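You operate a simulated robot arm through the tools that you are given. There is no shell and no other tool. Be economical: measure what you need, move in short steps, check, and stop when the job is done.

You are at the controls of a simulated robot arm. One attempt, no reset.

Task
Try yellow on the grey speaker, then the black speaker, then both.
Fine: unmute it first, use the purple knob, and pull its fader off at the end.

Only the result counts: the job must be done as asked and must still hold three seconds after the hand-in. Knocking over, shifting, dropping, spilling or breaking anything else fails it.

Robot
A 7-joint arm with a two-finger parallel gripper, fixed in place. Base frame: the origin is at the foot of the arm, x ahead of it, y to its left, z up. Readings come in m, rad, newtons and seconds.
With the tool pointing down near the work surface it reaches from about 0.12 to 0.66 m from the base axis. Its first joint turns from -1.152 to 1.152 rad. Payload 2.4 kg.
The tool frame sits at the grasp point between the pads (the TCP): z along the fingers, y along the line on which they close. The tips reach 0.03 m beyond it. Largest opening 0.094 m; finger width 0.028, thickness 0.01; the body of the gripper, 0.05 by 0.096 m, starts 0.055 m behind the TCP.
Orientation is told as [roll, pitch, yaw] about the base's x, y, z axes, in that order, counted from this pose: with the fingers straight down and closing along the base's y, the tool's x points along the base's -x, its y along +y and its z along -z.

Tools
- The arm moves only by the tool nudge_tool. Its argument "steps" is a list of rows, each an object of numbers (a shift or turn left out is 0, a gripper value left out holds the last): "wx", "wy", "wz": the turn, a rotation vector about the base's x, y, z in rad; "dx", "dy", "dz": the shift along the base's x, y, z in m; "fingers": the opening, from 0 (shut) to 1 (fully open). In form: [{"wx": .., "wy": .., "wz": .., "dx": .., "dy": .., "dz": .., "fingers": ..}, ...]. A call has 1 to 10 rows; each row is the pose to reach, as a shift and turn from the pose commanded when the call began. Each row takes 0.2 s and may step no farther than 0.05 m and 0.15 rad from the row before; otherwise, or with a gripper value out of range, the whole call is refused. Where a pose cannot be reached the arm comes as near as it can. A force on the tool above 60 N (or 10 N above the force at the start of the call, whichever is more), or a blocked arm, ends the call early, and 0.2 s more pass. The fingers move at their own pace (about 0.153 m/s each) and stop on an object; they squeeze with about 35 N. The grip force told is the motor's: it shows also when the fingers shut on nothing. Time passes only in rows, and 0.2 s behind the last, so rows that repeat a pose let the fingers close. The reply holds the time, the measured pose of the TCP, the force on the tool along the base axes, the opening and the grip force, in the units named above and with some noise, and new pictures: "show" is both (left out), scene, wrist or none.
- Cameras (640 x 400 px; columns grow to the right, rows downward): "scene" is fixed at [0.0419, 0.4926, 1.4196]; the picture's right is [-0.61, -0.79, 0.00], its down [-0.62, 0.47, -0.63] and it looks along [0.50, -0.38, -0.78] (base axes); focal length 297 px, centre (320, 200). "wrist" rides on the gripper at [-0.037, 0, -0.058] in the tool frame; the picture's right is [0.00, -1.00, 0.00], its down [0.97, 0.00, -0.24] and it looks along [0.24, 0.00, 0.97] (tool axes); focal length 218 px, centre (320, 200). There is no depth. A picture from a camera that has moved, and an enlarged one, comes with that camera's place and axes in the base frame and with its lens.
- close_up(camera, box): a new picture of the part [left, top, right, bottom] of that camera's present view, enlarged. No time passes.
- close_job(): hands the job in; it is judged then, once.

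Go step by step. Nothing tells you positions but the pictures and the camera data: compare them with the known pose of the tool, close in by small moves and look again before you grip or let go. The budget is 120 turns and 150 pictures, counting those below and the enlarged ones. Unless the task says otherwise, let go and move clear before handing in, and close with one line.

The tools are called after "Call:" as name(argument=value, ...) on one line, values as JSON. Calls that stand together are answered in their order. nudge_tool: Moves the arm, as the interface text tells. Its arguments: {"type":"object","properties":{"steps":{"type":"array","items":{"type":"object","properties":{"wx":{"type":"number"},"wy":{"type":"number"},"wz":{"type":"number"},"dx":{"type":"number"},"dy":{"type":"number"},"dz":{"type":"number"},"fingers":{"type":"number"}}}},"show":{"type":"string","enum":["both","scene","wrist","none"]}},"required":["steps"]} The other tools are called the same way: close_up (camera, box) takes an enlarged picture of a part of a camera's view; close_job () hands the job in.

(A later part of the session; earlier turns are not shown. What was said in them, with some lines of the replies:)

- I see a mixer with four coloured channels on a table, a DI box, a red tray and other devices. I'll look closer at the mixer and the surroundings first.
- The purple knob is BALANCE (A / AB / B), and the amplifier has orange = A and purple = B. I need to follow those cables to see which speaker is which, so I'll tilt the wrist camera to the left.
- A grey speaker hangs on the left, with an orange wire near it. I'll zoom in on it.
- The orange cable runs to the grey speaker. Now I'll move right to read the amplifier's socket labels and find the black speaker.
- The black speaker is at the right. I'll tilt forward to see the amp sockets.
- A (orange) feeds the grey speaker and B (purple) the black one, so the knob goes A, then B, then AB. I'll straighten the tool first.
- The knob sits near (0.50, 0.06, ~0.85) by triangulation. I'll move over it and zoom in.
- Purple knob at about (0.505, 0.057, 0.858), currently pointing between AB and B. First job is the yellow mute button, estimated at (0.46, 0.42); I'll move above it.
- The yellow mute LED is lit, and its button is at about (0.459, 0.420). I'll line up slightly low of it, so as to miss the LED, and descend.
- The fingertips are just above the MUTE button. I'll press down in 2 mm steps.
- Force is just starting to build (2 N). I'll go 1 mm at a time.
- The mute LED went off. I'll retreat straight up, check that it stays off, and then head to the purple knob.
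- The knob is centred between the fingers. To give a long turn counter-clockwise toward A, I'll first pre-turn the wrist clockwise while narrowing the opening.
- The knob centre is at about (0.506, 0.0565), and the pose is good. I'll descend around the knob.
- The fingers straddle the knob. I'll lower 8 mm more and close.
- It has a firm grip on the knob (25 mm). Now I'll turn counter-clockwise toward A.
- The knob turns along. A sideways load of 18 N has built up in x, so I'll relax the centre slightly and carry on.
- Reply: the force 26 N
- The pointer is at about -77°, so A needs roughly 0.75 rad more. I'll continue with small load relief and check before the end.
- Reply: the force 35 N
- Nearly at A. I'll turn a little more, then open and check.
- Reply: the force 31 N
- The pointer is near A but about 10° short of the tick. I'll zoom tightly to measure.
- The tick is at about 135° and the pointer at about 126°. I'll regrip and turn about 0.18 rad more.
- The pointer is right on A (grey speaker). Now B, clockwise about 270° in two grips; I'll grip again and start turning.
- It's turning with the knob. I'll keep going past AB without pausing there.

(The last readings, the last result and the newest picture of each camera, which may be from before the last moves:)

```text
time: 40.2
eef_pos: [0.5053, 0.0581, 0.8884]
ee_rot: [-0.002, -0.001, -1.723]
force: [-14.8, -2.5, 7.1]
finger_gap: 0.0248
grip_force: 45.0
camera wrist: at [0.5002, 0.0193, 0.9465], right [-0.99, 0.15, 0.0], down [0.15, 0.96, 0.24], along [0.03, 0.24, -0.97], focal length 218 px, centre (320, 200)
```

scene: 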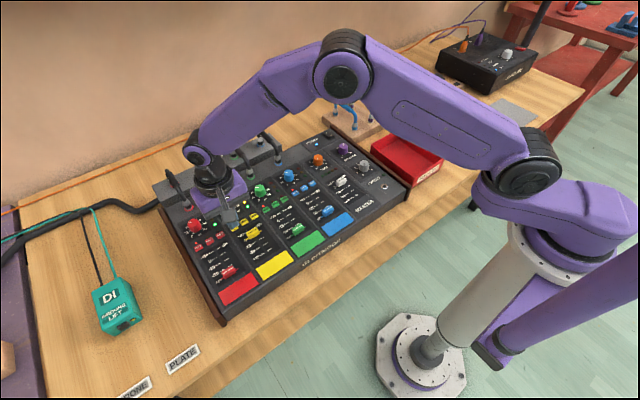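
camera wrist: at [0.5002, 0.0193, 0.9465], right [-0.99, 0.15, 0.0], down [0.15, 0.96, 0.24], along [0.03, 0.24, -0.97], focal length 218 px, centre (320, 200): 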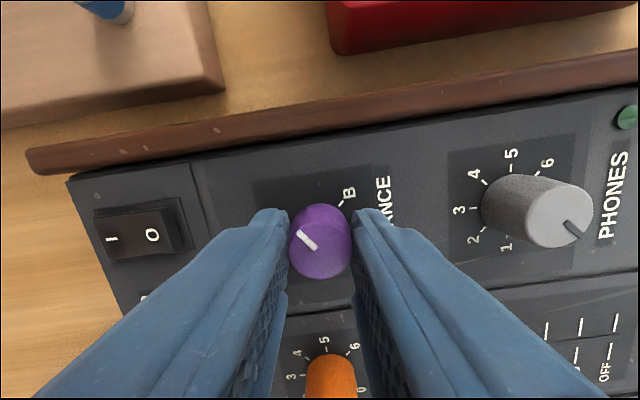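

The pointer is at about +55°. I'll release, wind the wrist back, and regrip for the last ~80°.

Call:
nudge_tool(steps=[{"fingers": 0.44}, {}, {"dz": 0.03}, {"dz": 0.035, "wz": 0.15}, {"dz": 0.035, "wz": 0.3}, {"dz": 0.035, "wz": 0.45}, {"dz": 0.035, "wz": 0.6}, {"dz": 0.035, "wz": 0.75}, {"dz": 0.035, "wz": 0.9}, {"dz": 0.035, "wz": 1.05}], show="none")

Call:
nudge_tool(steps=[{"wz": 0.15}, {"wz": 0.3}, {"wz": 0.45}, {"wz": 0.6}, {"wz": 0.7, "dz": 0.023}], show="wrist")

Call:
close_up(camera="wrist", box=[270, 150, 390, 230])

```text
time: 42.4
eef_pos: [0.5063, 0.0575, 0.9222]
ee_rot: [0.0, 0.001, -0.667]
force: [0.3, -0.1, -0.5]
finger_gap: 0.0414
grip_force: 0.1
```

```text
time: 43.6
eef_pos: [0.5071, 0.0587, 0.946]
ee_rot: [-0.001, 0.001, 0.033]
force: [0.2, 0.0, -0.4]
finger_gap: 0.0413
grip_force: 0.1
camera wrist: at [0.5443, 0.058, 1.0043], right [0.03, -1.0, 0.0], down [-0.97, -0.03, 0.24], along [-0.24, -0.01, -0.97], focal length 218 px, centre (320, 200)
```

wrist: 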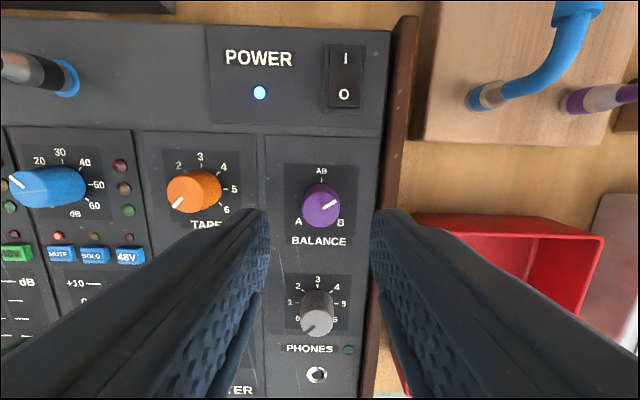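

```text
5.00 times, centred on (330, 190) of wrist
camera zoom: at [0.5443, 0.058, 1.0043], right [0.03, -1.0, 0.0], down [-0.97, -0.03, 0.24], along [-0.24, -0.01, -0.97], focal length 1091 px, centre (270, 250)
```

zoom: 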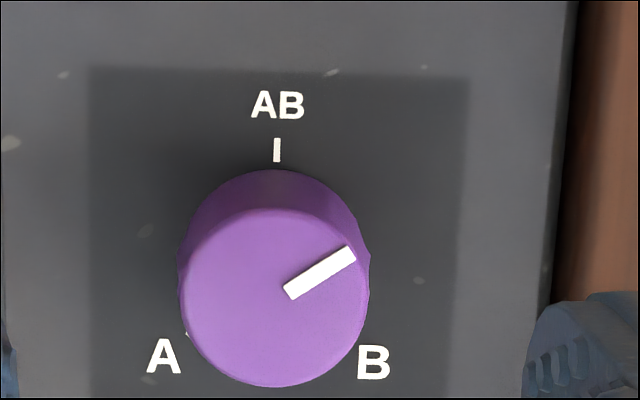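

The pointer is at about +57°, so B needs about 78° (1.36 rad) more clockwise. I'll re-centre, grip and turn.

Call:
nudge_tool(steps=[{"dx": -0.0012, "dy": -0.0012, "dz": -0.03}, {"dx": -0.0012, "dy": -0.0012, "dz": -0.05}, {"dx": -0.0012, "dy": -0.0012, "dz": -0.058}, {"dx": -0.0012, "dy": -0.0012, "dz": -0.058, "fingers": 0.1}, {"dx": -0.0012, "dy": -0.0012, "dz": -0.058}, {"dx": -0.0012, "dy": -0.0012, "dz": -0.058}, {"dx": -0.0012, "dy": -0.0012, "dz": -0.058, "wz": -0.14}, {"dx": -0.0012, "dy": -0.0012, "dz": -0.058, "wz": -0.28}, {"dx": -0.0012, "dy": -0.0012, "dz": -0.058, "wz": -0.42}, {"dx": -0.0012, "dy": -0.0012, "dz": -0.058, "wz": -0.56}], show="none")

Call:
nudge_tool(steps=[{"wz": -0.13}, {"wz": -0.26}, {"wz": -0.39}, {"wz": -0.52}, {"wz": -0.65}, {"wz": -0.75}, {"wz": -0.8}, {"wz": -0.8}], show="none")

Call:
nudge_tool(steps=[{"fingers": 0.44}, {}, {"dz": 0.03}, {"dz": 0.058}], show="wrist")

Call:
close_up(camera="wrist", box=[270, 160, 390, 240])

```text
time: 45.8
eef_pos: [0.5059, 0.0574, 0.8874]
ee_rot: [0.002, -0.004, -0.529]
force: [7.1, 10.5, -14.3]
finger_gap: 0.025
grip_force: 45.1
```

```text
time: 47.6
eef_pos: [0.5041, 0.0567, 0.8871]
ee_rot: [0.001, 0.0, -1.329]
force: [14.5, 22.5, -25.9]
finger_gap: 0.0246
grip_force: 44.6
```

```text
time: 48.6
eef_pos: [0.5025, 0.0554, 0.9474]
ee_rot: [0.001, 0.001, -1.33]
force: [0.8, -0.6, 0.2]
finger_gap: 0.0413
grip_force: 0.0
camera wrist: at [0.512, 0.0187, 1.005], right [-0.97, -0.24, 0.0], down [-0.23, 0.94, 0.24], along [-0.06, 0.23, -0.97], focal length 218 px, centre (320, 200)
```

wrist: 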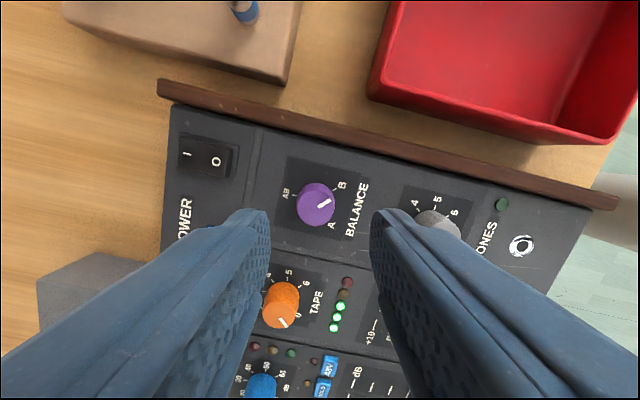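

```text
5.00 times, centred on (330, 200) of wrist
camera zoom: at [0.512, 0.0187, 1.005], right [-0.97, -0.24, 0.0], down [-0.23, 0.94, 0.24], along [-0.06, 0.23, -0.97], focal length 1091 px, centre (270, 200)
```

zoom: 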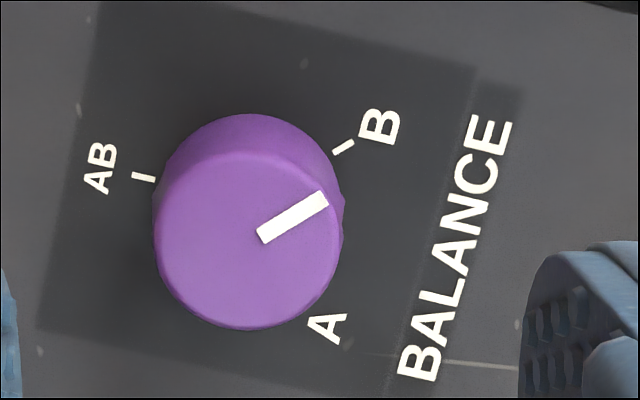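

The pointer is right on B (black speaker). Now to AB: counter-clockwise 2.35 rad in one grip.

Call:
nudge_tool(steps=[{"dx": 0.003, "dy": 0.0014, "dz": -0.03}, {"dx": 0.003, "dy": 0.0014, "dz": -0.05}, {"dx": 0.003, "dy": 0.0014, "dz": -0.058}, {"dx": 0.003, "dy": 0.0014, "dz": -0.058, "fingers": 0.1}, {"dx": 0.003, "dy": 0.0014, "dz": -0.058}, {"dx": 0.003, "dy": 0.0014, "dz": -0.058}, {"dx": 0.003, "dy": 0.0014, "dz": -0.058, "wz": 0.14}, {"dx": 0.003, "dy": 0.0014, "dz": -0.058, "wz": 0.28}, {"dx": 0.003, "dy": 0.0014, "dz": -0.058, "wz": 0.42}, {"dx": 0.003, "dy": 0.0014, "dz": -0.058, "wz": 0.56}], show="none")

Call:
nudge_tool(steps=[{"wz": 0.13}, {"wz": 0.26}, {"wz": 0.39}, {"wz": 0.52}, {"wz": 0.65}, {"wz": 0.78}, {"wz": 0.91}, {"wz": 1.04}], show="wrist")

```text
time: 50.8
eef_pos: [0.5057, 0.0566, 0.8877]
ee_rot: [-0.004, 0.004, -0.767]
force: [-21.4, -2.4, 16.0]
finger_gap: 0.0246
grip_force: 45.2
```

```text
time: 52.6
eef_pos: [0.505, 0.0563, 0.8885]
ee_rot: [0.002, 0.007, 0.272]
force: [-24.9, 0.8, 25.1]
finger_gap: 0.0249
grip_force: 45.1
camera wrist: at [0.542, 0.0663, 0.9461], right [0.27, -0.96, 0.0], down [-0.93, -0.26, 0.25], along [-0.24, -0.07, -0.97], focal length 218 px, centre (320, 200)
```

wrist: 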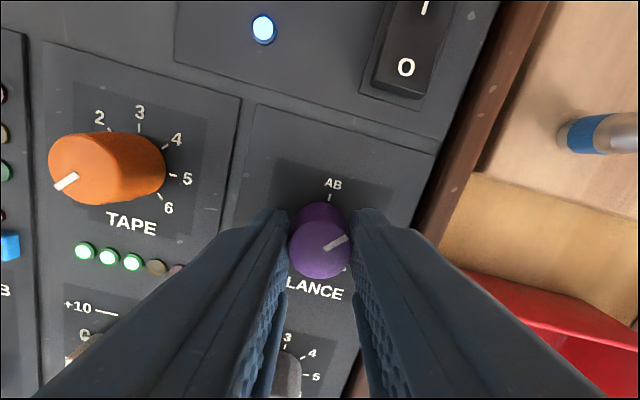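

On track at about +42°. I'll continue 0.74 rad, relieving the load a little.

Call:
nudge_tool(steps=[{"wz": 0.12, "dx": -0.001, "dz": 0.0005}, {"wz": 0.24, "dx": -0.001, "dz": 0.0005}, {"wz": 0.36, "dx": -0.001, "dz": 0.0005}, {"wz": 0.48, "dx": -0.001, "dz": 0.0005}, {"wz": 0.6, "dx": -0.001, "dz": 0.0005}, {"wz": 0.7, "dx": -0.001, "dz": 0.0005}, {"wz": 0.74, "dx": -0.001, "dz": 0.0005}, {"wz": 0.74, "dx": -0.001, "dz": 0.0005}], show="none")

Call:
nudge_tool(steps=[{"fingers": 0.44}, {}, {"dz": 0.03}, {"dz": 0.058}], show="wrist")

Call:
close_up(camera="wrist", box=[270, 160, 390, 240])

```text
time: 54.4
eef_pos: [0.5061, 0.057, 0.8887]
ee_rot: [0.003, 0.003, 1.01]
force: [-12.7, 0.6, -4.4]
finger_gap: 0.0247
grip_force: 45.5
```

```text
time: 55.4
eef_pos: [0.5056, 0.0577, 0.9475]
ee_rot: [0.0, -0.001, 1.009]
force: [0.1, 1.3, -0.3]
finger_gap: 0.0414
grip_force: 0.1
camera wrist: at [0.5264, 0.0873, 1.0052], right [0.85, -0.53, 0.0], down [-0.52, -0.82, 0.24], along [-0.13, -0.2, -0.97], focal length 218 px, centre (320, 200)
```

wrist: 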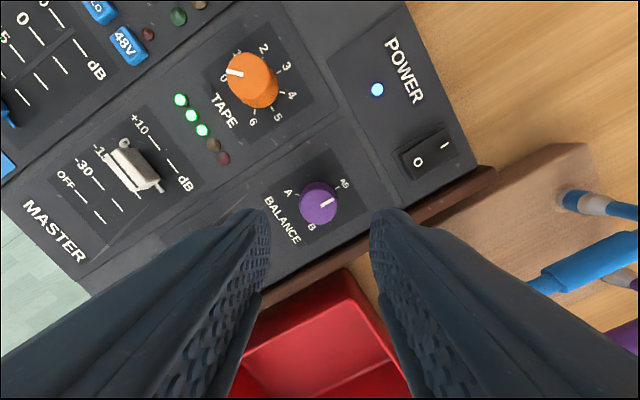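

```text
5.00 times, centred on (330, 200) of wrist
camera zoom: at [0.5264, 0.0873, 1.0052], right [0.85, -0.53, 0.0], down [-0.52, -0.82, 0.24], along [-0.13, -0.2, -0.97], focal length 1091 px, centre (270, 200)
```

zoom: 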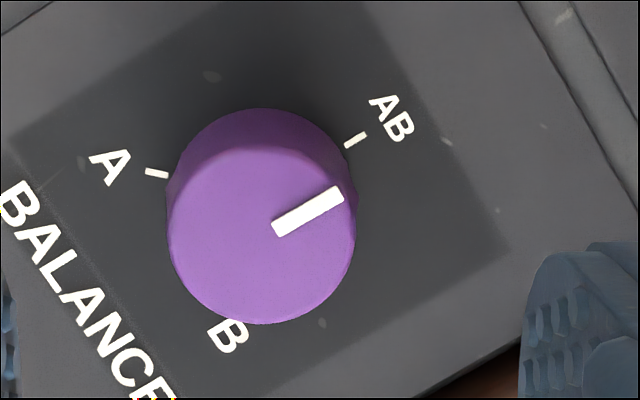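

The pointer is exactly on AB (both). Now the yellow fader at roughly (0.416, 0.394): I'll go above it with the wrist turned so the fingers straddle the cap along x.

Call:
nudge_tool(steps=[{"dz": 0.03, "wz": 0.1}, {"dz": 0.04, "dy": 0.045, "dx": -0.01, "wz": 0.2}, {"dz": 0.04, "dy": 0.09, "dx": -0.02, "wz": 0.3}, {"dz": 0.04, "dy": 0.135, "dx": -0.03, "wz": 0.4}, {"dz": 0.04, "dy": 0.18, "dx": -0.04, "wz": 0.5}, {"dz": 0.04, "dy": 0.22, "dx": -0.055, "wz": 0.56}, {"dz": 0.04, "dy": 0.26, "dx": -0.07, "wz": 0.562}, {"dz": 0.04, "dy": 0.3, "dx": -0.08, "wz": 0.562}, {"dz": 0.03, "dy": 0.335, "dx": -0.088, "wz": 0.562}], show="wrist")

Call:
close_up(camera="wrist", box=[220, 130, 420, 290])

```text
time: 57.4
eef_pos: [0.4193, 0.3934, 0.9774]
ee_rot: [0.0, 0.001, 1.571]
force: [-0.1, 0.8, 0.0]
finger_gap: 0.0416
grip_force: 0.2
camera wrist: at [0.4198, 0.4294, 1.0361], right [1.0, 0.0, 0.0], down [0.0, -0.97, 0.24], along [0.0, -0.24, -0.97], focal length 218 px, centre (320, 200)
```

wrist: 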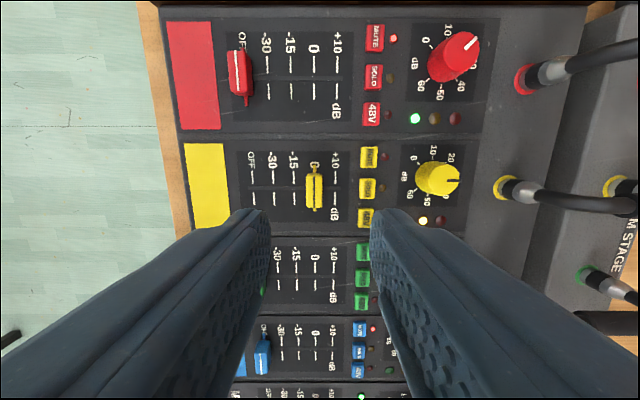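

```text
2.50 times, centred on (320, 210) of wrist
camera zoom: at [0.4198, 0.4294, 1.0361], right [1.0, 0.0, 0.0], down [0.0, -0.97, 0.24], along [0.0, -0.24, -0.97], focal length 546 px, centre (320, 175)
```

zoom: 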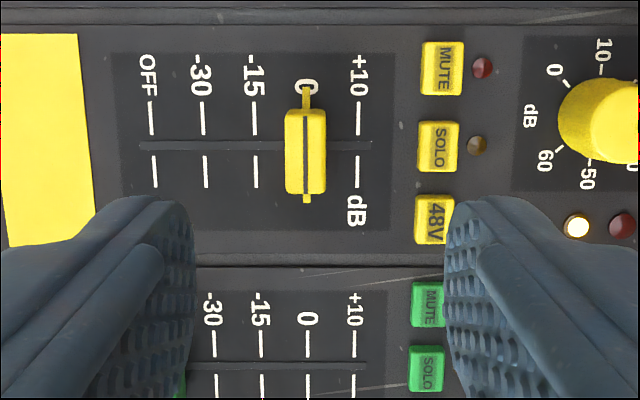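

The yellow mute LED stays off, and the fader cap is at (0.4153, 0.394), 14 mm thick. I'll descend to straddle it.

Call:
nudge_tool(steps=[{"dx": -0.0038, "dy": 0.0006, "dz": -0.03}, {"dx": -0.0038, "dy": 0.0006, "dz": -0.06}, {"dx": -0.0038, "dy": 0.0006, "dz": -0.08}, {"dx": -0.0038, "dy": 0.0006, "dz": -0.09}], show="wrist")

Call:
close_up(camera="scene", box=[200, 180, 320, 280])

```text
time: 58.4
eef_pos: [0.415, 0.3906, 0.8858]
ee_rot: [0.0, -0.001, 1.571]
force: [0.4, 0.3, -0.5]
finger_gap: 0.0412
grip_force: 0.1
camera wrist: at [0.4151, 0.4278, 0.944], right [1.0, 0.0, 0.0], down [0.0, -0.97, 0.24], along [0.0, -0.24, -0.97], focal length 218 px, centre (320, 200)
```

wrist: 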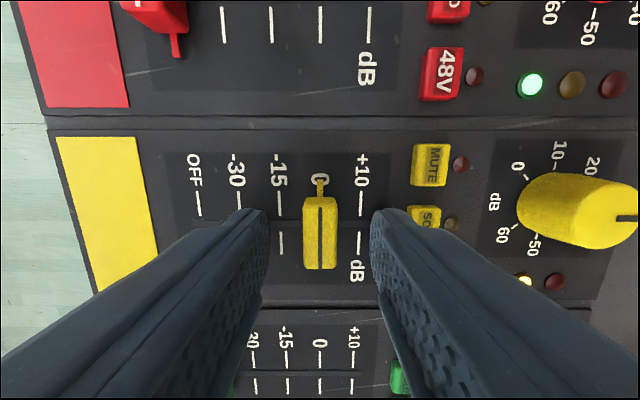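

```text
4.00 times, centred on (260, 230) of scene
camera zoom: at [0.0419, 0.4926, 1.4196], right [-0.61, -0.79, 0.0], down [-0.62, 0.47, -0.63], along [0.5, -0.38, -0.78], focal length 1189 px, centre (560, 80)
```

zoom: 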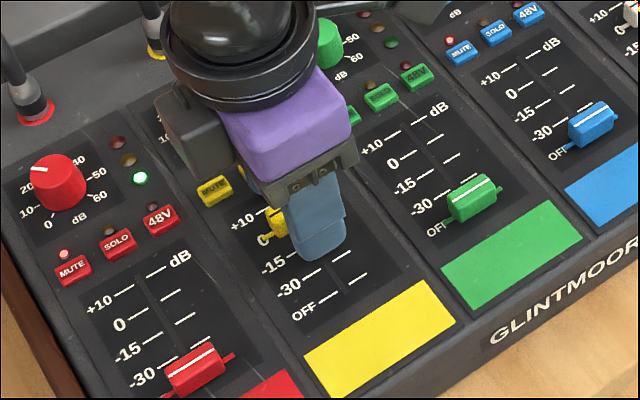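

The fingers straddle the cap. I'll close them loosely and drag toward OFF.

Call:
nudge_tool(steps=[{"fingers": 0.2}, {}, {"dx": -0.005}, {"dx": -0.012}, {"dx": -0.019}, {"dx": -0.026}, {"dx": -0.033}, {"dx": -0.04}, {"dx": -0.047}, {"dx": -0.05}], show="wrist")

Call:
close_up(camera="wrist", box=[220, 130, 420, 290])

```text
time: 60.6
eef_pos: [0.3647, 0.392, 0.8873]
ee_rot: [-0.001, 0.0, 1.573]
force: [1.3, -0.1, 0.0]
finger_gap: 0.0192
grip_force: 0.8
camera wrist: at [0.3658, 0.4286, 0.9451], right [1.0, 0.0, 0.0], down [0.0, -0.97, 0.24], along [0.0, -0.24, -0.97], focal length 218 px, centre (320, 200)
```

wrist: 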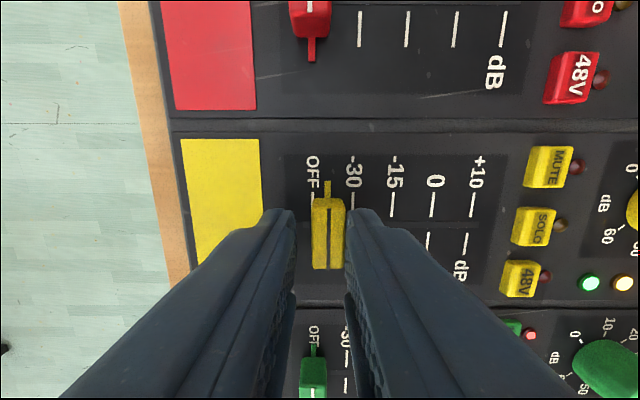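

```text
2.50 times, centred on (320, 210) of wrist
camera zoom: at [0.3658, 0.4286, 0.9451], right [1.0, 0.0, 0.0], down [0.0, -0.97, 0.24], along [0.0, -0.24, -0.97], focal length 546 px, centre (320, 175)
```

zoom: 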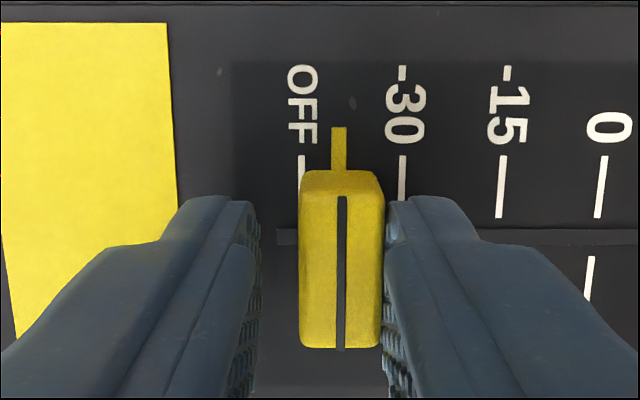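

About 6.5 mm short of OFF. I'll continue in small steps until it reaches the end.

Call:
nudge_tool(steps=[{"dx": -0.003}, {"dx": -0.005}, {"dx": -0.0065}, {"dx": -0.0075}], show="wrist")

Call:
close_up(camera="wrist", box=[220, 130, 420, 290])

```text
time: 61.6
eef_pos: [0.3578, 0.393, 0.8869]
ee_rot: [-0.002, 0.0, 1.57]
force: [5.2, -2.6, 0.1]
finger_gap: 0.0221
grip_force: 3.0
camera wrist: at [0.3581, 0.429, 0.9449], right [1.0, 0.0, 0.0], down [0.0, -0.97, 0.24], along [0.0, -0.24, -0.97], focal length 218 px, centre (320, 200)
```

wrist: 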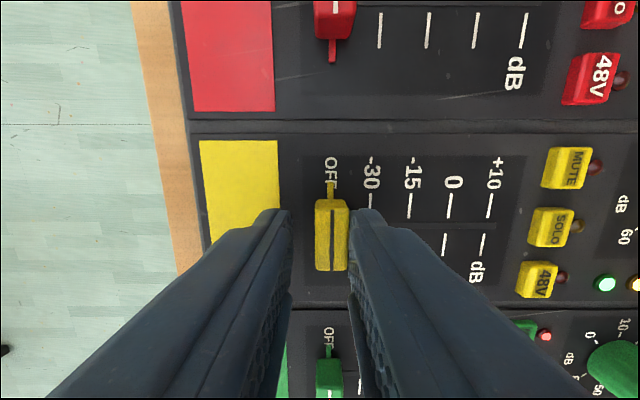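

```text
2.50 times, centred on (320, 210) of wrist
camera zoom: at [0.3581, 0.429, 0.9449], right [1.0, 0.0, 0.0], down [0.0, -0.97, 0.24], along [0.0, -0.24, -0.97], focal length 546 px, centre (320, 175)
```

zoom: 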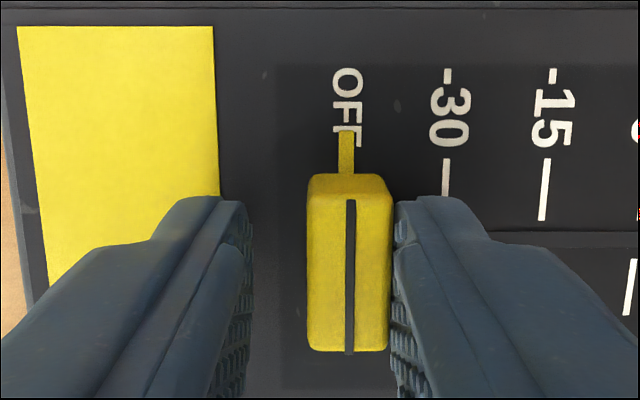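

The fader is on OFF and against its stop. I'll back off slightly, open, and rise clear.

Call:
nudge_tool(steps=[{"dx": 0.003, "fingers": 0.42}, {"dx": 0.003}, {"dx": 0.003, "dz": 0.03}, {"dx": 0.003, "dz": 0.07}, {"dx": 0.003, "dz": 0.11}, {"dx": 0.003, "dz": 0.15}, {"dx": 0.003, "dz": 0.19}])

Call:
close_up(camera="wrist", box=[200, 40, 480, 220])

Call:
close_up(camera="scene", box=[150, 120, 410, 330])

```text
time: 63.2
eef_pos: [0.3584, 0.3915, 1.0747]
ee_rot: [0.001, 0.002, 1.572]
force: [0.0, -0.6, -0.1]
finger_gap: 0.0391
grip_force: 0.1
camera wrist: at [0.3596, 0.4269, 1.1327], right [1.0, 0.0, 0.0], down [0.0, -0.97, 0.24], along [0.0, -0.24, -0.97], focal length 218 px, centre (320, 200)
```

scene: 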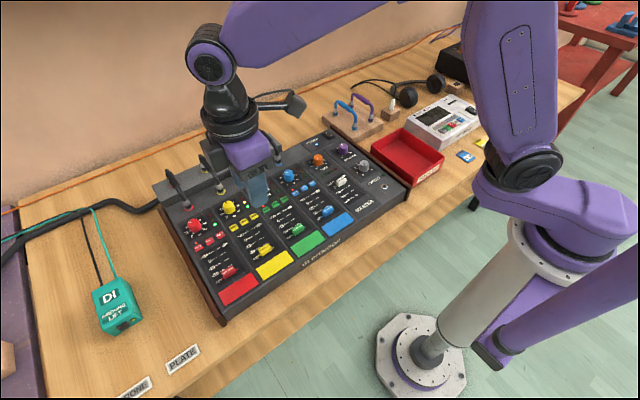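
wrist: 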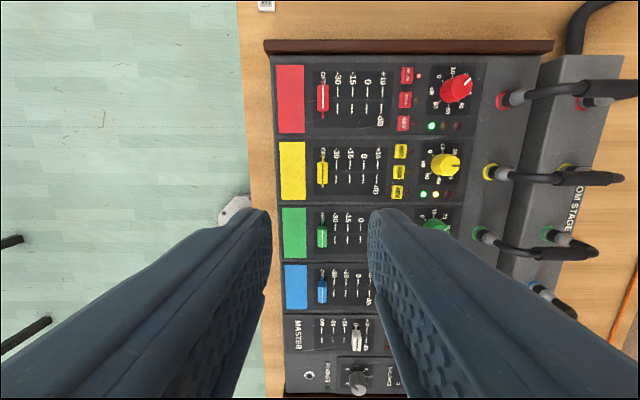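

```text
2.22 times, centred on (340, 130) of wrist
camera zoom: at [0.3596, 0.4269, 1.1327], right [1.0, 0.0, 0.0], down [0.0, -0.97, 0.24], along [0.0, -0.24, -0.97], focal length 485 px, centre (276, 356)
```

zoom: 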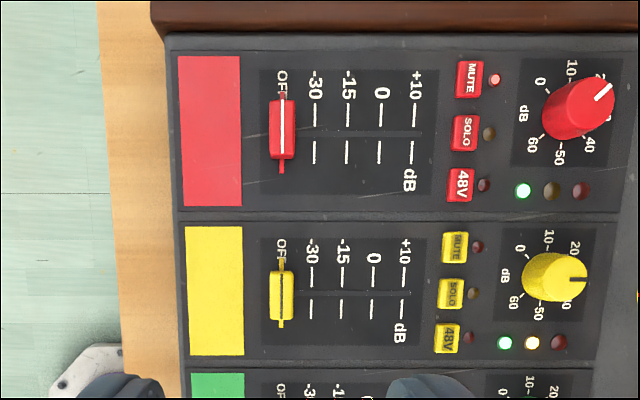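

```text
1.90 times, centred on (280, 225) of scene
camera zoom: at [0.0419, 0.4926, 1.4196], right [-0.61, -0.79, 0.0], down [-0.62, 0.47, -0.63], along [0.5, -0.38, -0.78], focal length 566 px, centre (396, 152)
```

zoom: 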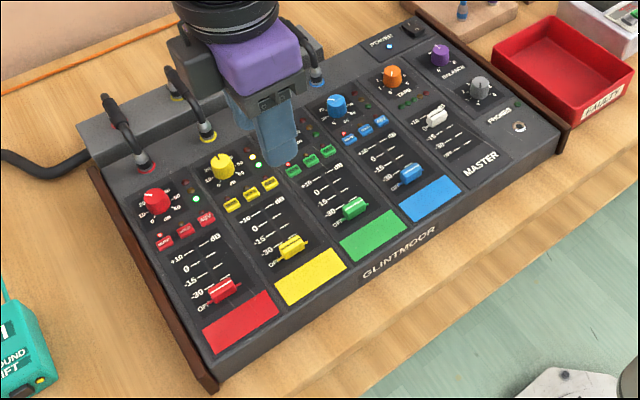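

Everything checks out: yellow is unmuted, the balance knob is on AB, the yellow fader is on OFF like its neighbours, and the arm is clear. I'm handing in.

Call:
close_job()

```text
The job is handed in.
```

Yellow was unmuted, tried on the grey speaker (A), then the black (B), then both (AB) with the purple knob, and its fader was then pulled to OFF; the job is handed in.
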